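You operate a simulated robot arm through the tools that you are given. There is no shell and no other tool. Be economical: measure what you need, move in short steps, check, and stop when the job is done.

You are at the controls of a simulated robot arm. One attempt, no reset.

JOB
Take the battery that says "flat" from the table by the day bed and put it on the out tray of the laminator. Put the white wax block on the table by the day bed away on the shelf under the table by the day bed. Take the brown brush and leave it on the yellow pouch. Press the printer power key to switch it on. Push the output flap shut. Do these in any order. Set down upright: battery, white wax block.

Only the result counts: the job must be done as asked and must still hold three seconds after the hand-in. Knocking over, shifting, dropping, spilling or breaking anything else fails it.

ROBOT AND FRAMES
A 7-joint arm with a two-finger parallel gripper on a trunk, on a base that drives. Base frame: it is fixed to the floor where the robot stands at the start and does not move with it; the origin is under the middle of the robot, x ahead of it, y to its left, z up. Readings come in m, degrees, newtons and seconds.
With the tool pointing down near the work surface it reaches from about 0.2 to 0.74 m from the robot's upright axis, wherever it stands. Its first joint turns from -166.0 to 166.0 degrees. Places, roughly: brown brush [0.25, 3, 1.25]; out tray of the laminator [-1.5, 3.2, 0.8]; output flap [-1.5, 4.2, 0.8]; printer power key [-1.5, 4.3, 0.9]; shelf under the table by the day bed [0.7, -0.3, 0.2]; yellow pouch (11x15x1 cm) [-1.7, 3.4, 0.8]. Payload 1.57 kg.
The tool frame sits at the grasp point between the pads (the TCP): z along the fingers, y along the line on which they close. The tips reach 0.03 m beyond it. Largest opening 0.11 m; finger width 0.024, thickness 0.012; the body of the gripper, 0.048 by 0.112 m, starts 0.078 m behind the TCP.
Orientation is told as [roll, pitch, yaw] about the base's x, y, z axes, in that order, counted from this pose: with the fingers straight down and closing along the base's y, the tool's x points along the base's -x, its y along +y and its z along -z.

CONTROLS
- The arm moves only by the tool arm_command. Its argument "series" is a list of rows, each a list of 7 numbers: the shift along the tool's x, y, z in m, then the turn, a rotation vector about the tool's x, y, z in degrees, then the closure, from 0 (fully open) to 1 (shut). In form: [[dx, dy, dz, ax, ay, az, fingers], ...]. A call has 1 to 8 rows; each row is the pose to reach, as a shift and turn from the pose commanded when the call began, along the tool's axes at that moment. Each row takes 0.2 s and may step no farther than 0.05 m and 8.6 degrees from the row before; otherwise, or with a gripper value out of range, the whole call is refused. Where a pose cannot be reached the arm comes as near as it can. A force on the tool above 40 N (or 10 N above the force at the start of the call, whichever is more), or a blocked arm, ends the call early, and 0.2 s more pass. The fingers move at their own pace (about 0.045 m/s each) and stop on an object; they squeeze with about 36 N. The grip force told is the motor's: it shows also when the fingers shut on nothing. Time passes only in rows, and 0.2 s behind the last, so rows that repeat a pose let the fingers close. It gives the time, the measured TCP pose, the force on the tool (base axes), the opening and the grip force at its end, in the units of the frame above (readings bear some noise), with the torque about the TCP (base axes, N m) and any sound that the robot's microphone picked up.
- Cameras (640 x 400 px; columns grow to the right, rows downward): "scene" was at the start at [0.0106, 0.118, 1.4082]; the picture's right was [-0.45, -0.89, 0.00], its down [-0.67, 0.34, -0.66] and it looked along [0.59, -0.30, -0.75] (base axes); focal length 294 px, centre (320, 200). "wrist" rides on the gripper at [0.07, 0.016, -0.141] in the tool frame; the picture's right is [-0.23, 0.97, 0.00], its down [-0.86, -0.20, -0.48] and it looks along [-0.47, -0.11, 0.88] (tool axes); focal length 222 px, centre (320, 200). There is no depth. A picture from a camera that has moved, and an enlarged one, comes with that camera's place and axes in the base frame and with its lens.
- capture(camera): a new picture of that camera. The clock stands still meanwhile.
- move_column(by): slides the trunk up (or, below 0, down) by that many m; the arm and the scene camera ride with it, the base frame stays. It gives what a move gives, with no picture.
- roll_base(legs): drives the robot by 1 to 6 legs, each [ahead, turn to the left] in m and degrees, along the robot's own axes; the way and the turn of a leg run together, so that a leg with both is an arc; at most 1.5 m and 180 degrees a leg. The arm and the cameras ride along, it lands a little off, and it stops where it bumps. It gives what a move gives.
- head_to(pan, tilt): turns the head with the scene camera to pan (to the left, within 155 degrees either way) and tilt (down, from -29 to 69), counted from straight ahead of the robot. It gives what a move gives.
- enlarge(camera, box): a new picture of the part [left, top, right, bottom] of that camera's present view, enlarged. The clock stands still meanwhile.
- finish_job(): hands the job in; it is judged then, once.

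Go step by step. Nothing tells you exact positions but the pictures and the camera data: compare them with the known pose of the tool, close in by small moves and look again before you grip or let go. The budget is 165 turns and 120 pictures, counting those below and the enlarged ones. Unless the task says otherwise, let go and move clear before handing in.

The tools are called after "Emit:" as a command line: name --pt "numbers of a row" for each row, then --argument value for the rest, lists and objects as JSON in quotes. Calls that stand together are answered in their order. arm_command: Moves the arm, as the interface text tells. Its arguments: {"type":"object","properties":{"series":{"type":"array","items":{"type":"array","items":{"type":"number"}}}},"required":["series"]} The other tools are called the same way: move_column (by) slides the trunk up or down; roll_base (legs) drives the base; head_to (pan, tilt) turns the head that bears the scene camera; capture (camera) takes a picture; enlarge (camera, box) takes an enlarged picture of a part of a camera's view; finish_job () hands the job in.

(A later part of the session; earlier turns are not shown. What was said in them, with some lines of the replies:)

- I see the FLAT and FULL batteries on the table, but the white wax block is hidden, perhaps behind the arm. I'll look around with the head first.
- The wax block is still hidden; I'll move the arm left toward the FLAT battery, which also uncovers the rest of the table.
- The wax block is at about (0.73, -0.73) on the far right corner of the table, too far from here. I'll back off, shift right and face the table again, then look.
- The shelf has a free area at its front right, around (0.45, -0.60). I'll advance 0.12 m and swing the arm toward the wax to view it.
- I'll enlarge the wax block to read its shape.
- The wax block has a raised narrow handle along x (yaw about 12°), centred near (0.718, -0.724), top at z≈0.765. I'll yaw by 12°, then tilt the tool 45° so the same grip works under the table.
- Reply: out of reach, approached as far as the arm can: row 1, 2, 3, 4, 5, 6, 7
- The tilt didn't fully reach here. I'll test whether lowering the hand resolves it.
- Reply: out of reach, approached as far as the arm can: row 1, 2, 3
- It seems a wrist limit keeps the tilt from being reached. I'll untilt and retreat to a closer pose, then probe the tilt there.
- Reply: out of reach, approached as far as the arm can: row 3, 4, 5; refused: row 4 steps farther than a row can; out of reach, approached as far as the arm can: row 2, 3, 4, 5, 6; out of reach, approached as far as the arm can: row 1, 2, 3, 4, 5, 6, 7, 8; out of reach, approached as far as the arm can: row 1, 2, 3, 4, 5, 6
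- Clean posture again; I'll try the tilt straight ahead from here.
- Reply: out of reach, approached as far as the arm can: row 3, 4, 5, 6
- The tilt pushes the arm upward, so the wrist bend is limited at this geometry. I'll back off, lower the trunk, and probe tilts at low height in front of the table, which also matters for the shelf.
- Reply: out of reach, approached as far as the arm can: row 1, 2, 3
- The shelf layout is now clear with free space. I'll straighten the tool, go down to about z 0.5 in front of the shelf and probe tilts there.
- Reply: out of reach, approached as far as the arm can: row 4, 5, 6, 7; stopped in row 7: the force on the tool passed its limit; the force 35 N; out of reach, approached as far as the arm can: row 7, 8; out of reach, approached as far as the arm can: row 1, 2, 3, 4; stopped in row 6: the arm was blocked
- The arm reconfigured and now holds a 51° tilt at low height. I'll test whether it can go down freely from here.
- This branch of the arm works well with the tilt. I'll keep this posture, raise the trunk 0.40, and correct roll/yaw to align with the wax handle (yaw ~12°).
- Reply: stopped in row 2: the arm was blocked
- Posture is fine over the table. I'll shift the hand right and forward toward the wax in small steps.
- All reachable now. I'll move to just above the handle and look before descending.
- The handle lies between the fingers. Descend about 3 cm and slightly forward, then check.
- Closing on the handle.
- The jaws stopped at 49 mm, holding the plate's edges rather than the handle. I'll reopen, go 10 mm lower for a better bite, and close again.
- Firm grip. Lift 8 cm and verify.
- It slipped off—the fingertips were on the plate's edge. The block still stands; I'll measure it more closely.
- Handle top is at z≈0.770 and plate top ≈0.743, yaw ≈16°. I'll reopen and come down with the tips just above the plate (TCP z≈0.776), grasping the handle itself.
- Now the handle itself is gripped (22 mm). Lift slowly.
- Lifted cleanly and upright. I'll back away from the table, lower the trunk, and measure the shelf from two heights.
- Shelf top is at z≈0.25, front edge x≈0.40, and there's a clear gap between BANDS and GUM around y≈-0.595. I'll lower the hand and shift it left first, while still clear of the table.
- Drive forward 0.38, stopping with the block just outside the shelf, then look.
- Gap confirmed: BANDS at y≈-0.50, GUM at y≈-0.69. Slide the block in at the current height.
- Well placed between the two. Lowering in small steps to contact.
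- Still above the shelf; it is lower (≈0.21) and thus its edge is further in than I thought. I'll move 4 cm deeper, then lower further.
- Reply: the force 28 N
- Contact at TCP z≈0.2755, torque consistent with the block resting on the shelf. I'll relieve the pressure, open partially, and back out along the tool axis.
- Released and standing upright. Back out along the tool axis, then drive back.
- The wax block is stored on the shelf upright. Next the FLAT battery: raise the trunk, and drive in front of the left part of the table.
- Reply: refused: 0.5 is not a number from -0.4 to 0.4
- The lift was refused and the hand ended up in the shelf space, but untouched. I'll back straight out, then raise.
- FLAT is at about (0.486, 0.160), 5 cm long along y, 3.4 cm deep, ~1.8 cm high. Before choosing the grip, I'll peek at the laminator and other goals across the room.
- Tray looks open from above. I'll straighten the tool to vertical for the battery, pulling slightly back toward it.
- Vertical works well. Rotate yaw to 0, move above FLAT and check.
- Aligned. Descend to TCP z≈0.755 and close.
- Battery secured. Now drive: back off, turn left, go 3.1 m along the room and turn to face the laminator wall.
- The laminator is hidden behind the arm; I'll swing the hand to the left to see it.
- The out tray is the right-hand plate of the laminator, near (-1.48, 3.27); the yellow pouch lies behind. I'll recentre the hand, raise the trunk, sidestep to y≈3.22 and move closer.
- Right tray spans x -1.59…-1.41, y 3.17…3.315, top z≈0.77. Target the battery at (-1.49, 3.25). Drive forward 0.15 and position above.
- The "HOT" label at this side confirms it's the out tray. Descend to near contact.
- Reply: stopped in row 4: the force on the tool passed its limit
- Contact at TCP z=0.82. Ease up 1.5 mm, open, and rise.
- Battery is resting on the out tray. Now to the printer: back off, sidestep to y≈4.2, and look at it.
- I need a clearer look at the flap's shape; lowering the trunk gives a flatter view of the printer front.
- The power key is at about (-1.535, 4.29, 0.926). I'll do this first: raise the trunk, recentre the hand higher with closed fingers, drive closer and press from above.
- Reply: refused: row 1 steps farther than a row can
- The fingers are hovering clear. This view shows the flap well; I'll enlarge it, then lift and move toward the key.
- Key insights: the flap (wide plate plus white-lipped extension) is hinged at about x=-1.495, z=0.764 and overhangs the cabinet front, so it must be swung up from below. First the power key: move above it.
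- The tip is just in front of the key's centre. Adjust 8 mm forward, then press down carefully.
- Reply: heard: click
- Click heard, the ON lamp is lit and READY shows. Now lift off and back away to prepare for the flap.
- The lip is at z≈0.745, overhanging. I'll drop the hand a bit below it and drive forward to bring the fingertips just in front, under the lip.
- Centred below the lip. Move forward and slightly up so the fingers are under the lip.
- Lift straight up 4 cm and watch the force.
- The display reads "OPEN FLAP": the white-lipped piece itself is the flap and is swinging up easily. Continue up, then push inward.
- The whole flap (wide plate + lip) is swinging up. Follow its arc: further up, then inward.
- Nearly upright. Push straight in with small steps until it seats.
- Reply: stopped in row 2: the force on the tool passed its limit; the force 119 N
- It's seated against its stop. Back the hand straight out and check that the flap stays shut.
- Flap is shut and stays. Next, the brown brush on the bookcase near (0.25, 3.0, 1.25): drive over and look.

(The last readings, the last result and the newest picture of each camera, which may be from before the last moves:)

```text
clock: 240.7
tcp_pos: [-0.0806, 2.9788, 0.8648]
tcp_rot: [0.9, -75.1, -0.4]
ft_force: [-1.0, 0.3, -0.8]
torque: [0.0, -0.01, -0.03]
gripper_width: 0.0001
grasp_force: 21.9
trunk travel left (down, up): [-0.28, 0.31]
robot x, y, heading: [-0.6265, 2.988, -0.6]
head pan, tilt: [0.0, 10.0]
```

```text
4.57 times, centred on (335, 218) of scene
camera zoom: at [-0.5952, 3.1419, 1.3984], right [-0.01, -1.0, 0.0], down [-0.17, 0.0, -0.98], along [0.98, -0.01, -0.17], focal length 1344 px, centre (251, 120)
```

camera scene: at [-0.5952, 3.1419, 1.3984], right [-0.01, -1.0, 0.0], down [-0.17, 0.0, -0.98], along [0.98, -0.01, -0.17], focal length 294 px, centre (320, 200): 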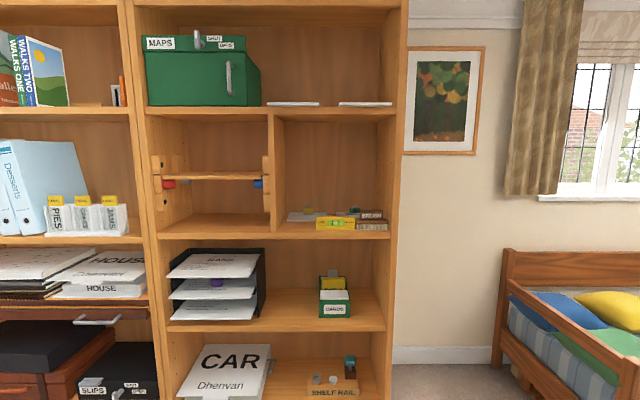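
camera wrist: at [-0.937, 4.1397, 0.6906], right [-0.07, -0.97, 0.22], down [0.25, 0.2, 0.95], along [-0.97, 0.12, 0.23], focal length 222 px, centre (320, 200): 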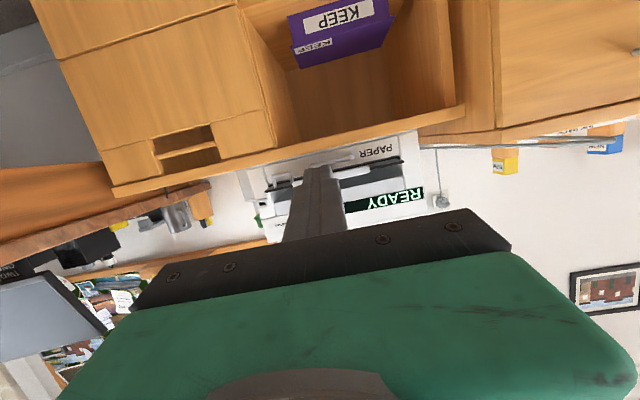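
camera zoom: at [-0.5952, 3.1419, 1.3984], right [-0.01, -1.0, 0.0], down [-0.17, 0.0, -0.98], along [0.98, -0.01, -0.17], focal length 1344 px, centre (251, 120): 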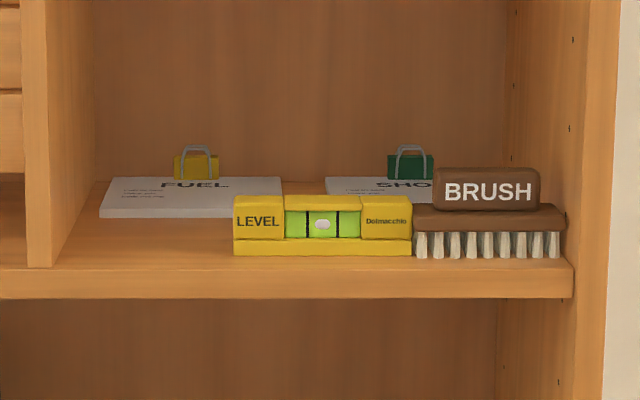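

The brush stands at the shelf's front between the LEVEL and the side wall; its top handle (≈7 cm along y) can be gripped at its ends. I'll raise the trunk fully and triangulate from above.

Emit:
move_column --by 0.31

Emit:
head_to --pan -8 --tilt 30

Emit:
enlarge --camera "scene" --box '[240, 130, 400, 230]'

```text
clock: 243.8
tcp_pos: [-0.0807, 2.9784, 1.1731]
tcp_rot: [0.9, -75.0, -0.3]
ft_force: [-0.9, -0.8, -0.7]
torque: [0.02, -0.02, 0.01]
gripper_width: 0.0
grasp_force: 21.2
trunk travel left (down, up): [-0.59, 0.0]
robot x, y, heading: [-0.6304, 2.9889, -0.5]
head pan, tilt: [0.0, 10.0]
```

```text
clock: 244.6
tcp_pos: [-0.0802, 2.9787, 1.1743]
tcp_rot: [0.9, -75.0, -0.3]
ft_force: [0.0, 0.8, -0.2]
torque: [-0.04, -0.01, 0.0]
gripper_width: 0.0
grasp_force: 21.6
trunk travel left (down, up): [-0.59, 0.0]
robot x, y, heading: [-0.6295, 2.9895, -0.5]
head pan, tilt: [-8.0, 30.0]
```

```text
4.00 times, centred on (320, 180) of scene
camera zoom: at [-0.5987, 3.1293, 1.6762], right [-0.15, -0.99, 0.0], down [-0.49, 0.07, -0.87], along [0.86, -0.13, -0.5], focal length 1176 px, centre (320, 280)
```

zoom: 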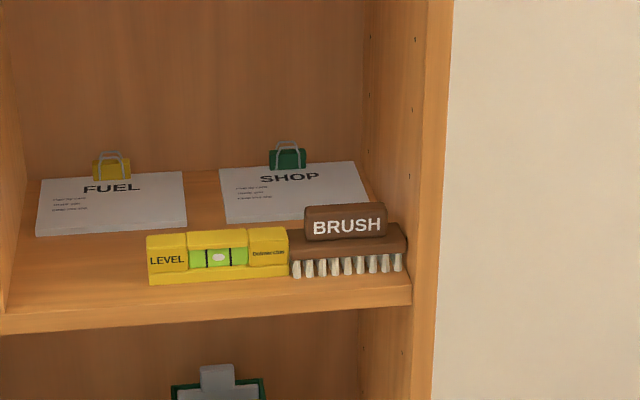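

Handle: y 2.921–2.999 (centre 2.960), front x≈0.364, top z≈1.192; level top ≈1.176. I'll set opening 0.086, raise slightly, align y, then drive closer.

Emit:
arm_command --pt "-0.015 -0.01 -0.004 0.5 0 0 0.22" --pt "-0.029 -0.019 -0.0078 0.9 0 0 0.22" --pt "-0.029 -0.019 -0.0078 0.9 0 0 0.22" --pt "-0.029 -0.019 -0.0078 0.9 0 0 0.22" --pt "-0.029 -0.019 -0.0078 0.9 0 0 0.22"

Emit:
roll_base --legs '[[0.32, 0]]'

Emit:
capture --camera "wrist"

```text
clock: 245.8
tcp_pos: [-0.0817, 2.959, 1.2023]
tcp_rot: [0.0, -74.9, -0.2]
ft_force: [-0.5, 0.3, 0.6]
torque: [0.04, -0.02, 0.0]
gripper_width: 0.0858
grasp_force: 0.0
trunk travel left (down, up): [-0.59, 0.0]
robot x, y, heading: [-0.6294, 2.9896, -0.5]
head pan, tilt: [-8.0, 30.0]
```

```text
clock: 247.9
tcp_pos: [0.2419, 2.9608, 1.2023]
tcp_rot: [0.0, -74.8, 0.0]
ft_force: [0.8, 0.7, -0.2]
torque: [0.01, 0.04, 0.02]
gripper_width: 0.0857
grasp_force: 0.1
trunk travel left (down, up): [-0.59, 0.0]
robot x, y, heading: [-0.3075, 2.9894, -0.3]
head pan, tilt: [-8.0, 30.0]
```

```text
19 pictures are left
camera wrist: at [0.0867, 2.9771, 1.1716], right [0.06, 0.97, 0.22], down [-0.24, -0.2, 0.95], along [0.97, -0.11, 0.22], focal length 222 px, centre (320, 200)
```

wrist: 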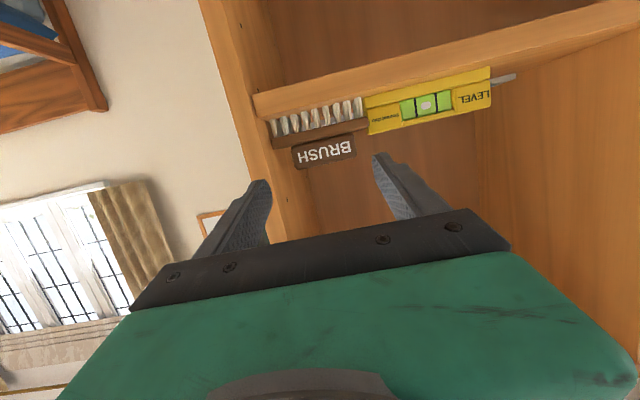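

Projection matches the estimate well. Advance 10 cm at this height and check once more.

Emit:
arm_command --pt "-0.01 0 0.04 0 0 0 0.22" --pt "-0.018 0 0.07 0 0 0 0.22" --pt "-0.026 0 0.0966 0 0 0 0.22" --pt "-0.026 0 0.0966 0 0 0 0.22"

Emit:
enlarge --camera "wrist" --box '[200, 100, 440, 250]'

Emit:
enlarge --camera "scene" --box '[220, 190, 420, 315]'

```text
clock: 248.7
tcp_pos: [0.3154, 2.9592, 1.2008]
tcp_rot: [-0.6, -75.0, 0.3]
ft_force: [-21.5, 3.9, 6.3]
torque: [-0.46, -0.28, -1.21]
gripper_width: 0.0819
grasp_force: 0.1
trunk travel left (down, up): [-0.59, 0.0]
robot x, y, heading: [-0.3087, 2.9853, -0.2]
head pan, tilt: [-8.0, 30.0]
stopped in row 3: the force on the tool passed its limit (the readings are from after the stop); the commanded pose is now the measured one
```

```text
2.67 times, centred on (320, 175) of wrist
camera zoom: at [0.161, 2.9765, 1.1707], right [0.06, 0.97, 0.22], down [-0.24, -0.2, 0.95], along [0.97, -0.11, 0.22], focal length 592 px, centre (320, 267)
```

zoom: 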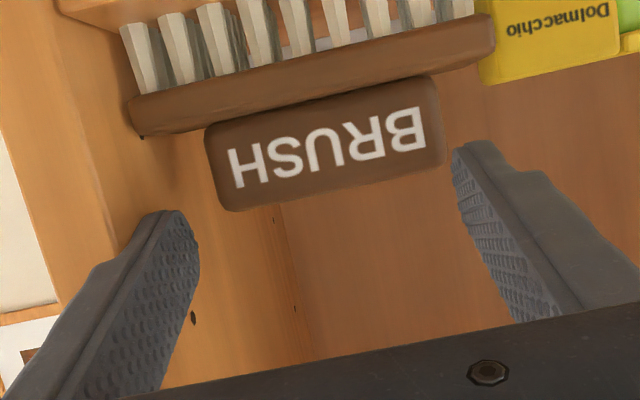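

```text
3.20 times, centred on (320, 252) of scene
camera zoom: at [-0.2826, 3.1288, 1.6762], right [-0.14, -0.99, 0.0], down [-0.49, 0.07, -0.87], along [0.86, -0.12, -0.5], focal length 941 px, centre (320, 32)
```

zoom: 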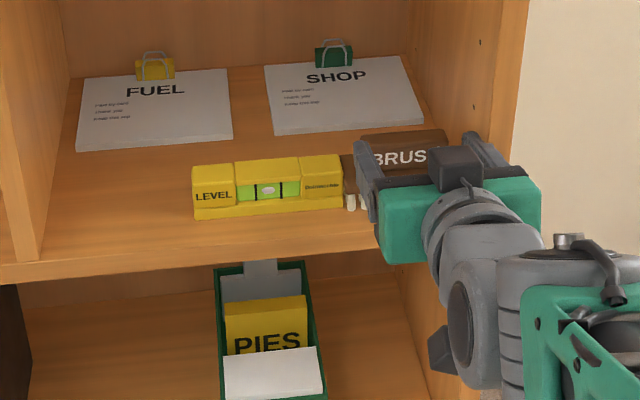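

The right finger clipped the side panel's edge by a few mm. I'll back off 1.5 cm, shift 3 mm left and narrow the opening to ~0.083, then retry gently.

Emit:
arm_command --pt "0.004 0.001 -0.015 -0.3 0 0 0.22" --pt "0.004 0.003 -0.015 -0.6 0 0 0.245" --pt "0.004 0.003 -0.015 -0.6 0 0 0.245" --pt "0.004 0.003 -0.015 -0.6 0 0 0.245"

Emit:
enlarge --camera "wrist" --box '[200, 100, 440, 250]'

```text
clock: 249.7
tcp_pos: [0.3048, 2.9614, 1.1999]
tcp_rot: [0.2, -74.7, 0.0]
ft_force: [-1.0, -0.3, 0.6]
torque: [0.03, 0.0, -0.02]
gripper_width: 0.0831
grasp_force: 0.1
trunk travel left (down, up): [-0.59, 0.0]
robot x, y, heading: [-0.3081, 2.988, 0.0]
head pan, tilt: [-8.0, 30.0]
```

```text
2.67 times, centred on (320, 175) of wrist
camera zoom: at [0.1485, 2.9772, 1.1688], right [0.06, 0.97, 0.22], down [-0.24, -0.2, 0.95], along [0.97, -0.11, 0.22], focal length 592 px, centre (320, 267)
```

zoom: 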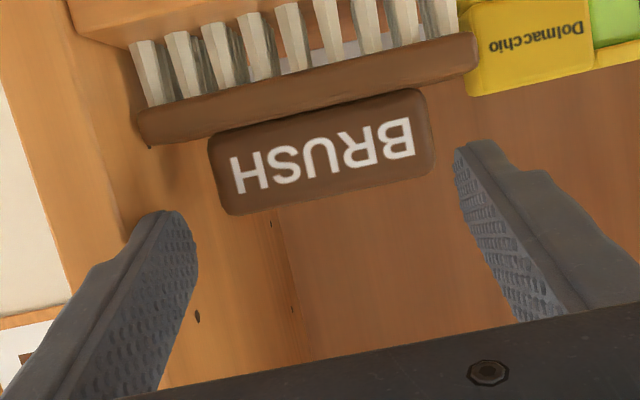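

Handle measured y 2.9226–2.9996. Narrow to ~0.081 and creep forward in small steps.

Emit:
arm_command --pt "0 0.0005 0 -0.2 0 0 0.266" --pt "-0.004 0.0005 0.015 -0.2 0 0 0.266" --pt "-0.0065 0.0005 0.024 -0.2 0 0 0.266" --pt "-0.0085 0.0005 0.031 -0.2 0 0 0.266" --pt "-0.0105 0.0005 0.039 -0.2 0 0 0.266" --pt "-0.0105 0.0005 0.039 -0.2 0 0 0.266"

Emit:
enlarge --camera "wrist" --box '[200, 100, 440, 250]'

```text
clock: 250.4
tcp_pos: [0.3151, 2.9603, 1.1997]
tcp_rot: [0.2, -74.6, 0.0]
ft_force: [-36.3, 3.0, 9.3]
torque: [-0.56, -0.48, -1.96]
gripper_width: 0.0782
grasp_force: 0.0
trunk travel left (down, up): [-0.59, 0.0]
robot x, y, heading: [-0.3074, 2.9863, -0.2]
head pan, tilt: [-8.0, 30.0]
stopped in row 3: the force on the tool passed its limit (the readings are from after the stop); the commanded pose is now the measured one
```

```text
2.67 times, centred on (320, 175) of wrist
camera zoom: at [0.1602, 2.9761, 1.1697], right [0.06, 0.97, 0.22], down [-0.23, -0.2, 0.95], along [0.97, -0.11, 0.22], focal length 592 px, centre (320, 267)
```

zoom: 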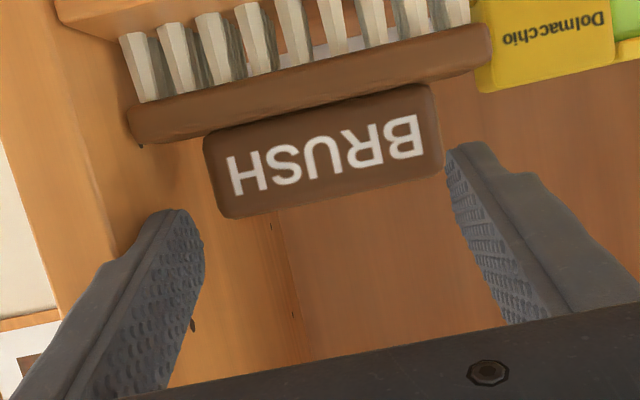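

The gap to the side panel is too narrow for a finger. Instead I'll approach from the left-front with the tool yawed about -80°, so the fingers straddle the handle front/back. First retract and reposition the robot diagonally.

Emit:
arm_command --pt "0.004 0 -0.015 0 0 0 0.27" --pt "0.01 0 -0.045 0 0 0 0.27" --pt "0.01 0 -0.085 0 0 0 0.27"

Emit:
roll_base --legs '[[-0.35, 0], [0, 72.5], [0.8, 0], [0, -117.5]]'

Emit:
arm_command --pt "0 0 0 0 8 0 0.45" --pt "0 0 0 0 16 0 0.45" --pt "0 0 0 0 24 0 0.45" --pt "0 0 0 0 29 0 0.45" --pt "0 0 0 0 29 0 0.45"

```text
clock: 251.2
tcp_pos: [0.2352, 2.9581, 1.2104]
tcp_rot: [0.3, -74.3, -0.1]
ft_force: [-0.1, 0.3, 0.5]
torque: [0.02, 0.01, 0.01]
gripper_width: 0.081
grasp_force: 0.1
trunk travel left (down, up): [-0.59, 0.0]
robot x, y, heading: [-0.3103, 2.9898, -0.2]
head pan, tilt: [-8.0, 30.0]
```

```text
clock: 265.2
tcp_pos: [-0.0363, 3.306, 1.2109]
tcp_rot: [0.4, -74.4, -46.3]
ft_force: [0.0, 0.4, 0.0]
torque: [-0.02, 0.02, -0.03]
gripper_width: 0.0804
grasp_force: 0.1
trunk travel left (down, up): [-0.59, 0.0]
robot x, y, heading: [-0.3915, 3.7196, -46.4]
head pan, tilt: [-8.0, 30.0]
```

```text
clock: 266.4
tcp_pos: [-0.0357, 3.3059, 1.2104]
tcp_rot: [0.2, -45.2, -46.0]
ft_force: [-0.4, 0.5, 0.4]
torque: [0.02, 0.02, -0.01]
gripper_width: 0.0608
grasp_force: 0.1
trunk travel left (down, up): [-0.59, 0.0]
robot x, y, heading: [-0.394, 3.7228, -46.5]
head pan, tilt: [-8.0, 30.0]
```

Now yaw the tool by -42° about vertical, raising it 5 cm.

Emit:
arm_command --pt "-0.01 0 -0.01 5 0 5 0.45" --pt "-0.02 0 -0.02 10 0 10 0.45" --pt "-0.03 0 -0.03 15 0 15 0.45" --pt "-0.035 0 -0.035 20 0 20 0.45" --pt "-0.035 0 -0.035 25 0 25 0.45" --pt "-0.035 0 -0.035 29.7 0 29.7 0.45" --pt "-0.035 0 -0.035 29.7 0 29.7 0.45"

```text
clock: 268.0
tcp_pos: [-0.0361, 3.3064, 1.2597]
tcp_rot: [0.4, -45.1, -88.2]
ft_force: [0.6, 0.4, 0.6]
torque: [-0.04, 0.01, 0.04]
gripper_width: 0.0602
grasp_force: 0.1
trunk travel left (down, up): [-0.59, 0.0]
robot x, y, heading: [-0.3931, 3.7222, -46.5]
head pan, tilt: [-8.0, 30.0]
```

Emit:
roll_base --legs '[[0.4, 0]]'

Emit:
capture --camera "wrist"

```text
clock: 270.5
tcp_pos: [0.2374, 3.0114, 1.2597]
tcp_rot: [0.5, -45.2, -88.7]
ft_force: [-0.2, -0.2, 0.6]
torque: [0.0, 0.03, 0.01]
gripper_width: 0.0606
grasp_force: 0.0
trunk travel left (down, up): [-0.59, 0.0]
robot x, y, heading: [-0.1148, 3.4281, -46.9]
head pan, tilt: [-8.0, 30.0]
```

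```text
14 pictures are left
camera wrist: at [0.2487, 3.161, 1.3097], right [0.98, -0.13, 0.17], down [-0.2, -0.27, 0.94], along [-0.08, -0.95, -0.29], focal length 222 px, centre (320, 200)
```

wrist: 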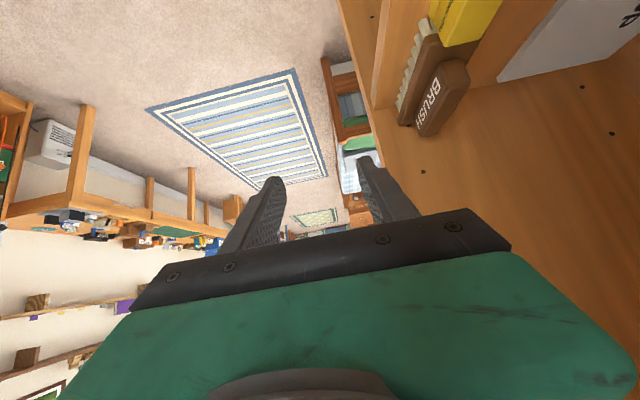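

Matches expectations. Move the hand over the brush handle (x≈0.375, y≈2.98) at z 1.26.

Emit:
arm_command --pt "-0.006 0.035 0.006 0 0 0 0.45" --pt "-0.012 0.07 0.012 0 0 0 0.45" --pt "-0.018 0.105 0.018 0 0 0 0.45" --pt "-0.023 0.137 0.023 0 0 0 0.45" --pt "-0.023 0.137 0.023 0 0 0 0.45"

Emit:
capture --camera "wrist"

```text
clock: 271.7
tcp_pos: [0.3697, 2.976, 1.2627]
tcp_rot: [0.9, -44.8, -89.1]
ft_force: [0.8, -0.8, -1.1]
torque: [0.03, 0.01, 0.0]
gripper_width: 0.0605
grasp_force: 0.1
trunk travel left (down, up): [-0.59, 0.0]
robot x, y, heading: [-0.1178, 3.4289, -47.0]
head pan, tilt: [-8.0, 30.0]
```

```text
13 pictures are left
camera wrist: at [0.3816, 3.1249, 1.3138], right [0.98, -0.14, 0.17], down [-0.2, -0.27, 0.94], along [-0.08, -0.95, -0.3], focal length 222 px, centre (320, 200)
```

wrist: 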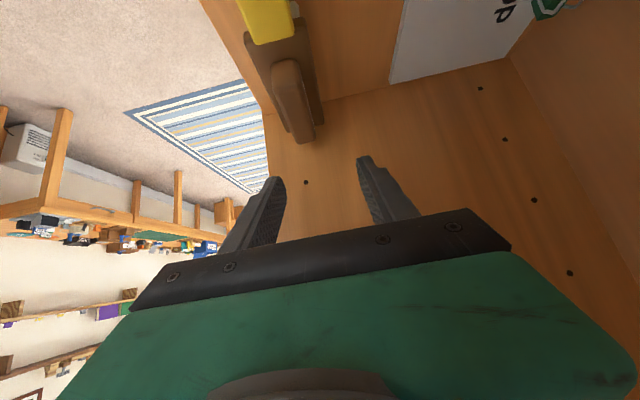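

Handle is between the fingers' planes. Descend to TCP z≈1.197 gradually.

Emit:
arm_command --pt "0.017 -0.002 0.017 0 0 0 0.45" --pt "0.034 -0.003 0.034 0 0 0 0.45" --pt "0.041 -0.003 0.041 0 0 0 0.45" --pt "0.0465 -0.003 0.0465 0 0 0 0.45" --pt "0.0465 -0.003 0.0465 0 0 0 0.45"

Emit:
enlarge --camera "wrist" --box '[200, 60, 440, 240]'

```text
clock: 272.9
tcp_pos: [0.3691, 2.9782, 1.1945]
tcp_rot: [0.3, -45.0, -88.6]
ft_force: [-0.7, -0.9, 0.6]
torque: [-0.04, -0.02, -0.01]
gripper_width: 0.0606
grasp_force: 0.0
trunk travel left (down, up): [-0.59, 0.0]
robot x, y, heading: [-0.1167, 3.4265, -46.7]
head pan, tilt: [-8.0, 30.0]
```

```text
2.22 times, centred on (320, 150) of wrist
camera zoom: at [0.3814, 3.1291, 1.245], right [0.98, -0.13, 0.17], down [-0.2, -0.27, 0.94], along [-0.08, -0.95, -0.29], focal length 494 px, centre (320, 311)
```

zoom: 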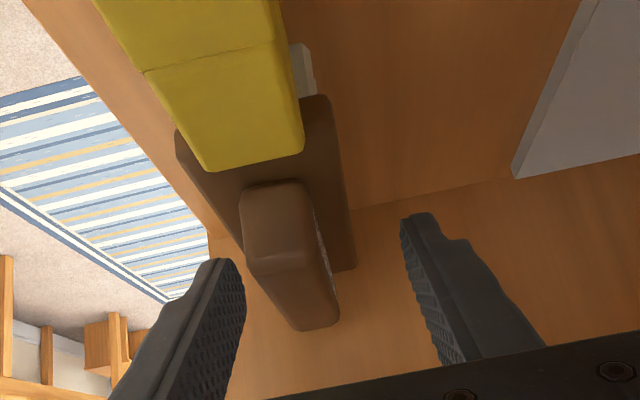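

The handle lies ~8 mm toward the front finger; shift to centre, then close.

Emit:
arm_command --pt "0 -0.008 0 0 0 0 0.45" --pt "0 -0.008 0 0 0 0 1" --pt "0 -0.008 0 0 0 0 1" --pt "0 -0.008 0 0 0 0 1" --pt "0 -0.008 0 0 0 0 1" --pt "0 -0.008 0 0 0 0 1" --pt "0 -0.008 0 0 0 0 1"

```text
clock: 274.5
tcp_pos: [0.3628, 2.981, 1.1963]
tcp_rot: [0.3, -45.1, -88.7]
ft_force: [-0.1, 0.5, 0.9]
torque: [0.02, 0.0, -0.02]
gripper_width: 0.0215
grasp_force: 34.5
trunk travel left (down, up): [-0.59, 0.0]
robot x, y, heading: [-0.1178, 3.4271, -46.7]
head pan, tilt: [-8.0, 30.0]
```

Gripped at 21 mm. Lift 6 cm and check.

Emit:
arm_command --pt "-0.007 0 -0.007 0 0 0 1" --pt "-0.018 0 -0.018 0 0 0 1" --pt "-0.032 0 -0.032 0 0 0 1" --pt "-0.045 0 -0.045 0 0 0 1" --pt "-0.045 0 -0.045 0 0 0 1"

Emit:
capture --camera "wrist"

```text
clock: 275.7
tcp_pos: [0.362, 2.9783, 1.256]
tcp_rot: [0.2, -44.8, -88.5]
ft_force: [-2.7, 16.6, -7.8]
torque: [1.1, -0.06, -0.54]
gripper_width: 0.0213
grasp_force: 34.2
trunk travel left (down, up): [-0.59, 0.0]
robot x, y, heading: [-0.1168, 3.4272, -46.8]
head pan, tilt: [-8.0, 30.0]
```

```text
11 pictures are left
camera wrist: at [0.373, 3.128, 1.306], right [0.98, -0.14, 0.16], down [-0.19, -0.28, 0.94], along [-0.08, -0.95, -0.3], focal length 222 px, centre (320, 200)
```

wrist: 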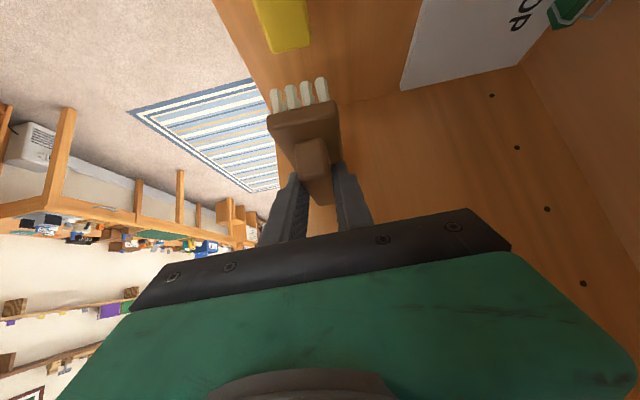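

Lifted; the brush end presses lightly on the side panel. Move 1 cm left, then pull it out toward the room.

Emit:
arm_command --pt "0.005 0 -0.005 0 0 0 1" --pt "0.008 -0.005 -0.012 0 0 0 1" --pt "0.006 -0.04 -0.015 0 0 0 1" --pt "0.004 -0.08 -0.018 0 0 0 1" --pt "0.004 -0.12 -0.018 0 0 0 1" --pt "0.004 -0.12 -0.018 0 0 0 1"

Emit:
roll_base --legs '[[-0.35, 0]]'

Emit:
capture --camera "scene"

```text
clock: 277.1
tcp_pos: [0.2439, 2.993, 1.2681]
tcp_rot: [0.4, -45.1, -88.7]
ft_force: [-0.2, 0.0, -2.2]
torque: [0.01, 0.02, -0.02]
gripper_width: 0.0212
grasp_force: 34.7
trunk travel left (down, up): [-0.59, 0.0]
robot x, y, heading: [-0.119, 3.4278, -46.6]
head pan, tilt: [-8.0, 30.0]
```

```text
clock: 279.3
tcp_pos: [0.0097, 3.2441, 1.2698]
tcp_rot: [0.3, -45.2, -88.7]
ft_force: [0.1, 0.5, -1.0]
torque: [-0.01, -0.04, 0.01]
gripper_width: 0.0213
grasp_force: 34.9
trunk travel left (down, up): [-0.59, 0.0]
robot x, y, heading: [-0.3519, 3.6779, -46.9]
head pan, tilt: [-8.0, 30.0]
```

```text
10 pictures are left
camera scene: at [-0.2268, 3.7531, 1.6761], right [-0.82, -0.58, 0.0], down [-0.29, 0.41, -0.87], along [0.5, -0.71, -0.5], focal length 294 px, centre (320, 200)
```

scene: 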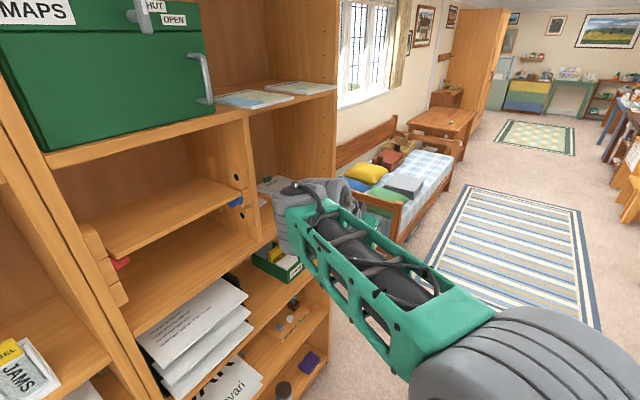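

Brush is out cleanly and the shelf items look undisturbed. Undo the tool yaw, then drive to face the laminator cabinet near y=3.40.

Emit:
arm_command --pt "0 0 0 -5 0 -5 1" --pt "0 0 0 -10 0 -10 1" --pt "0 0 0 -15 0 -15 1" --pt "0 0 0 -20 0 -20 1" --pt "0 0 0 -25 0 -25 1" --pt "0 0 0 -29.7 0 -29.7 1" --pt "0 0 0 -29.7 0 -29.7 1"

Emit:
roll_base --legs '[[0, -98], [0.46, 0], [0, -35]]'

```text
clock: 280.9
tcp_pos: [0.0087, 3.243, 1.2687]
tcp_rot: [0.0, -45.3, -46.5]
ft_force: [0.4, 1.0, -1.1]
torque: [0.01, 0.02, -0.02]
gripper_width: 0.0211
grasp_force: 35.0
trunk travel left (down, up): [-0.59, 0.0]
robot x, y, heading: [-0.3534, 3.6811, -47.1]
head pan, tilt: [-8.0, 30.0]
```

```text
clock: 289.4
tcp_pos: [-1.2831, 3.4429, 1.2663]
tcp_rot: [0.2, -45.3, -179.1]
ft_force: [-0.8, -0.1, -0.7]
torque: [0.02, 0.01, -0.02]
gripper_width: 0.0214
grasp_force: 34.4
trunk travel left (down, up): [-0.59, 0.0]
robot x, y, heading: [-0.7183, 3.4132, -179.5]
head pan, tilt: [-8.0, 30.0]
```

Emit:
move_column --by -0.3

Emit:
arm_command --pt "0 0.02 0 0 0 0 1" --pt "0 0.043 0 0 0 0 1" --pt "0 0.043 0 0 0 0 1"

Emit:
roll_base --legs '[[0.27, 0]]'

Emit:
head_to --pan -5 --tilt 42

Emit:
capture --camera "scene"

Emit:
capture --camera "wrist"

```text
clock: 292.4
tcp_pos: [-1.2848, 3.4431, 0.9675]
tcp_rot: [0.3, -45.3, -179.1]
ft_force: [0.1, 0.3, -0.6]
torque: [0.0, 0.01, 0.0]
gripper_width: 0.0215
grasp_force: 34.5
trunk travel left (down, up): [-0.29, 0.3]
robot x, y, heading: [-0.7184, 3.4122, -179.7]
head pan, tilt: [-8.0, 30.0]
```

```text
clock: 293.2
tcp_pos: [-1.2825, 3.4004, 0.9699]
tcp_rot: [0.2, -45.3, -179.1]
ft_force: [-0.6, 0.3, -0.8]
torque: [0.01, 0.0, -0.02]
gripper_width: 0.0214
grasp_force: 35.1
trunk travel left (down, up): [-0.29, 0.3]
robot x, y, heading: [-0.7204, 3.4172, -179.6]
head pan, tilt: [-8.0, 30.0]
```

```text
clock: 295.1
tcp_pos: [-1.546, 3.3926, 0.9686]
tcp_rot: [0.1, -45.2, -178.7]
ft_force: [0.4, 0.2, -1.1]
torque: [-0.01, 0.03, -0.03]
gripper_width: 0.0215
grasp_force: 34.1
trunk travel left (down, up): [-0.29, 0.3]
robot x, y, heading: [-0.9862, 3.411, -179.2]
head pan, tilt: [-8.0, 30.0]
```

```text
clock: 295.9
tcp_pos: [-1.5477, 3.3932, 0.9684]
tcp_rot: [0.2, -45.3, -178.7]
ft_force: [0.2, 0.0, -0.8]
torque: [0.0, -0.01, 0.0]
gripper_width: 0.0213
grasp_force: 34.7
trunk travel left (down, up): [-0.29, 0.3]
robot x, y, heading: [-0.9851, 3.4085, -179.2]
head pan, tilt: [-5.0, 42.0]
```

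```text
9 pictures are left
camera scene: at [-1.0045, 3.2621, 1.3579], right [0.07, 1.0, 0.0], down [0.67, -0.05, -0.74], along [-0.74, 0.05, -0.67], focal length 294 px, centre (320, 200)
```

scene: 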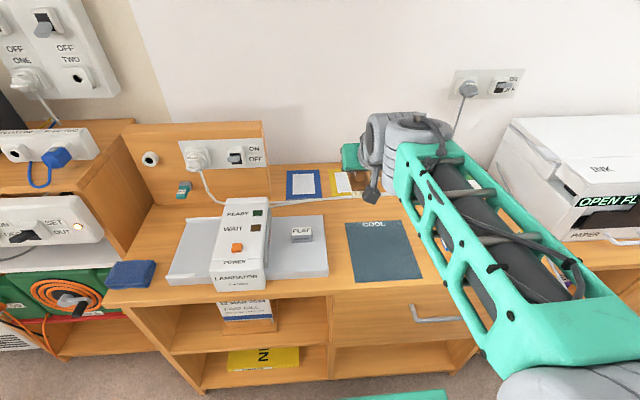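

```text
8 pictures are left
camera wrist: at [-1.3976, 3.3811, 1.0183], right [-0.14, -0.98, 0.16], down [-0.27, 0.2, 0.94], along [-0.95, 0.09, -0.29], focal length 222 px, centre (320, 200)
```

wrist: 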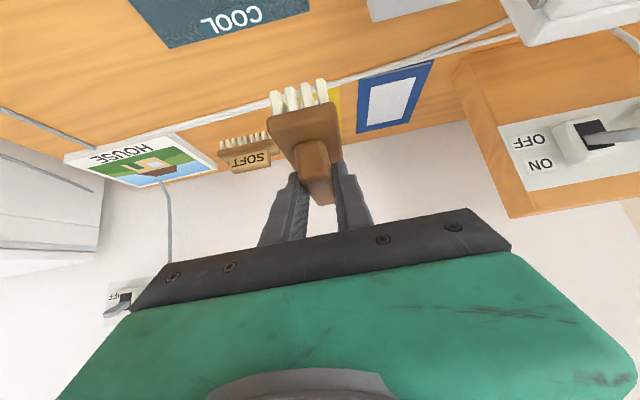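

Pouch confirmed: x -1.68…-1.81, y 3.355…3.46. Advance the base 5 cm, extend the arm and lower toward the pouch.

Emit:
roll_base --legs '[[0.05, 0]]'

Emit:
arm_command --pt "-0.03 -0.005 0.03 0 0 0 1" --pt "-0.06 -0.01 0.06 0 0 0 1" --pt "-0.089 -0.016 0.089 0 0 0 1" --pt "-0.059 -0.016 0.119 0 0 0 1" --pt "-0.029 -0.016 0.149 0 0 0 1" --pt "-0.012 -0.016 0.166 0 0 0 1" --pt "-0.012 -0.016 0.166 0 0 0 1"

Emit:
capture --camera "wrist"

```text
clock: 296.8
tcp_pos: [-1.5973, 3.3925, 0.9679]
tcp_rot: [0.2, -45.3, -178.7]
ft_force: [0.3, 0.7, -0.4]
torque: [0.03, -0.01, -0.02]
gripper_width: 0.0211
grasp_force: 34.7
trunk travel left (down, up): [-0.29, 0.3]
robot x, y, heading: [-1.0311, 3.4082, -179.1]
head pan, tilt: [-5.0, 42.0]
```

```text
clock: 298.4
tcp_pos: [-1.7254, 3.4055, 0.8625]
tcp_rot: [0.2, -45.3, -178.7]
ft_force: [0.8, 0.3, -1.5]
torque: [-0.04, -0.01, -0.02]
gripper_width: 0.0215
grasp_force: 34.4
trunk travel left (down, up): [-0.29, 0.3]
robot x, y, heading: [-1.0343, 3.4106, -179.0]
head pan, tilt: [-5.0, 42.0]
```

```text
7 pictures are left
camera wrist: at [-1.576, 3.392, 0.9115], right [-0.14, -0.98, 0.16], down [-0.27, 0.19, 0.94], along [-0.95, 0.08, -0.29], focal length 222 px, centre (320, 200)
```

wrist: 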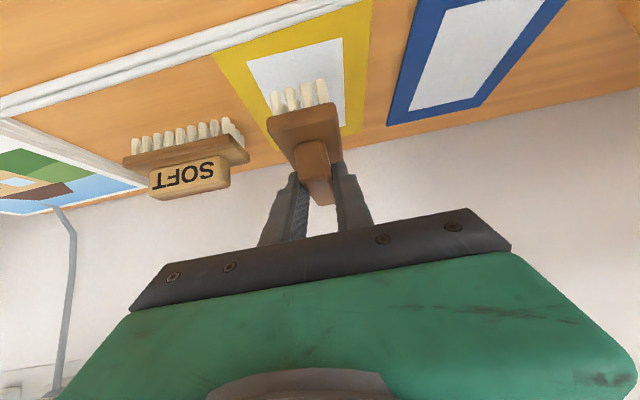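

Centred over the pouch. Lower slowly to contact.

Emit:
arm_command --pt "0.009 0 0.009 0 0 0 1" --pt "0.0145 0 0.0145 0 0 0 1" --pt "0.018 0 0.018 0 0 0 1" --pt "0.021 0 0.021 0 0 0 1" --pt "0.021 0 0.021 0 0 0 1"

```text
clock: 299.6
tcp_pos: [-1.7232, 3.4048, 0.831]
tcp_rot: [0.2, -45.1, -178.7]
ft_force: [0.0, -0.8, -0.8]
torque: [-0.01, 0.04, 0.01]
gripper_width: 0.0212
grasp_force: 34.6
trunk travel left (down, up): [-0.29, 0.3]
robot x, y, heading: [-1.04, 3.4105, -178.9]
head pan, tilt: [-5.0, 42.0]
```

Emit:
arm_command --pt "0.0025 0 0.0025 0 0 0 1" --pt "0.005 0 0.005 0 0 0 1" --pt "0.0075 0 0.0075 0 0 0 1"

Emit:
enlarge --camera "wrist" --box '[200, 40, 440, 220]'

```text
clock: 300.4
tcp_pos: [-1.7245, 3.4044, 0.8278]
tcp_rot: [0.0, -46.1, -178.7]
ft_force: [0.2, 0.3, 28.9]
torque: [0.06, 0.17, -0.03]
gripper_width: 0.0218
grasp_force: 35.2
trunk travel left (down, up): [-0.29, 0.3]
robot x, y, heading: [-1.033, 3.4106, -179.1]
head pan, tilt: [-5.0, 42.0]
```

```text
2.22 times, centred on (320, 130) of wrist
camera zoom: at [-1.5741, 3.3926, 0.8752], right [-0.13, -0.98, 0.17], down [-0.25, 0.19, 0.95], along [-0.96, 0.08, -0.27], focal length 494 px, centre (320, 356)
```

zoom: 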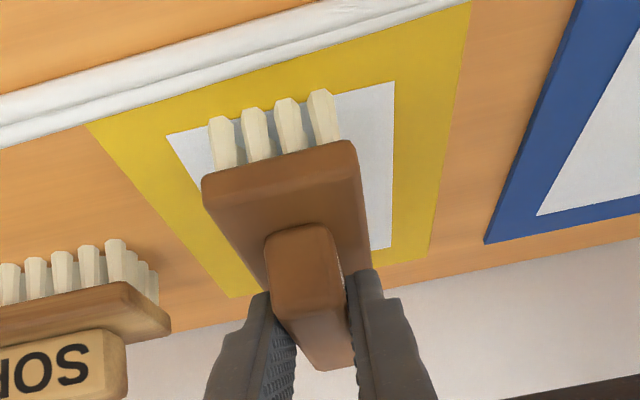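

Contact (29 N) and the brush sits on the pouch. Ease up, release, and back off upward.

Emit:
arm_command --pt "-0.0025 0 -0.0025 0 0 0 1" --pt "-0.0035 0 -0.0035 0 0 0 1" --pt "-0.0035 0 -0.0035 0 0 0 0.7" --pt "-0.0035 0 -0.0035 0 0 0 0.55" --pt "-0.0035 0 -0.0035 0 0 0 0.55" --pt "-0.0035 0 -0.0035 0 0 0 0.55"

Emit:
arm_command --pt "-0.015 0 -0.015 0 0 0 0.55" --pt "-0.04 0 -0.04 0 0 0 0.55" --pt "-0.065 0 -0.065 0 0 0 0.55" --pt "-0.065 0 -0.1 0 0 0 0.55" --pt "-0.065 0 -0.14 0 0 0 0.55"

Emit:
roll_base --legs '[[-0.3, 0]]'

Emit:
capture --camera "scene"

```text
clock: 301.8
tcp_pos: [-1.7229, 3.4057, 0.8244]
tcp_rot: [0.2, -45.3, -178.7]
ft_force: [0.4, 0.3, 13.6]
torque: [0.38, 0.12, -0.06]
gripper_width: 0.0503
grasp_force: 0.8
trunk travel left (down, up): [-0.29, 0.3]
robot x, y, heading: [-1.0373, 3.4106, -179.2]
head pan, tilt: [-5.0, 42.0]
```

```text
clock: 303.0
tcp_pos: [-1.6701, 3.407, 0.9683]
tcp_rot: [0.2, -45.3, -178.7]
ft_force: [-0.1, -0.4, -0.6]
torque: [0.01, 0.01, 0.0]
gripper_width: 0.0496
grasp_force: 0.1
trunk travel left (down, up): [-0.29, 0.3]
robot x, y, heading: [-1.0337, 3.4115, -178.9]
head pan, tilt: [-5.0, 42.0]
```

```text
clock: 305.0
tcp_pos: [-1.3701, 3.4103, 0.9677]
tcp_rot: [0.2, -45.2, -178.4]
ft_force: [0.3, -0.8, -0.6]
torque: [-0.02, 0.01, 0.02]
gripper_width: 0.0496
grasp_force: 0.0
trunk travel left (down, up): [-0.29, 0.3]
robot x, y, heading: [-0.7333, 3.4157, -179.0]
head pan, tilt: [-5.0, 42.0]
```

```text
5 pictures are left
camera scene: at [-0.7549, 3.267, 1.3578], right [0.07, 1.0, 0.0], down [0.67, -0.04, -0.74], along [-0.74, 0.05, -0.67], focal length 294 px, centre (320, 200)
```

scene: 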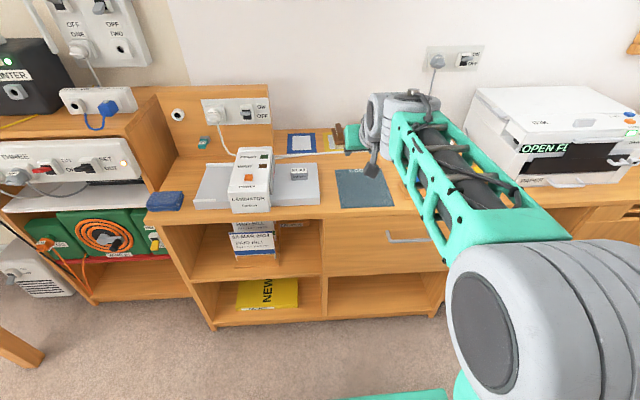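

Emit:
capture --camera "wrist"

Emit:
enlarge --camera "scene" --box '[440, 60, 640, 200]'

```text
4 pictures are left
camera wrist: at [-1.2208, 3.3987, 1.0175], right [-0.13, -0.98, 0.16], down [-0.27, 0.19, 0.94], along [-0.95, 0.08, -0.29], focal length 222 px, centre (320, 200)
```

wrist: 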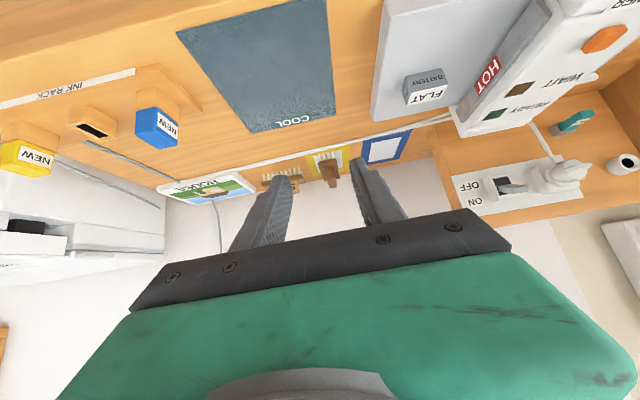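

```text
2.86 times, centred on (540, 130) of scene
camera zoom: at [-0.7549, 3.267, 1.3578], right [0.07, 1.0, 0.0], down [0.67, -0.04, -0.74], along [-0.74, 0.05, -0.67], focal length 840 px, centre (-309, 400)
```

zoom: 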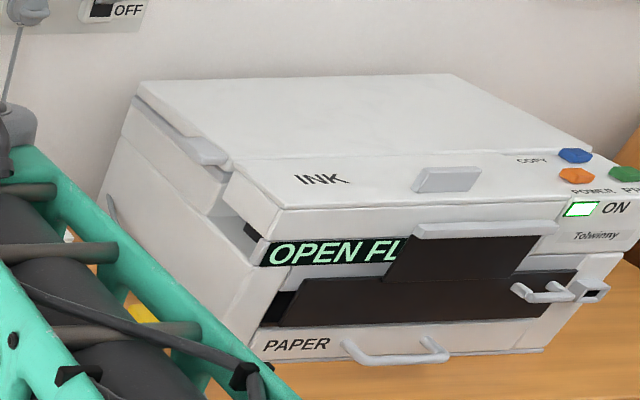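

All five results check out: battery on the out tray, wax block upright on the shelf, brush on the yellow pouch, printer ON, and the flap upright and shut. Handing in.

Emit:
finish_job

```text
The job is handed in.
```

All five tasks are finished and handed in:

- **Battery:** the "flat" battery is upright on the laminator's out tray.
- **Wax block:** it is upright on the shelf under the table by the day bed.
- **Brush:** the brown brush is on the yellow pouch.
- **Printer:** the power key clicked and the ON lamp lit.
- **Output flap:** it is swung up against its stop and stayed there when I let go.

While fetching the brush, a finger bumped the side panel of the bookcase twice. The pictures afterwards showed nothing out of place there.
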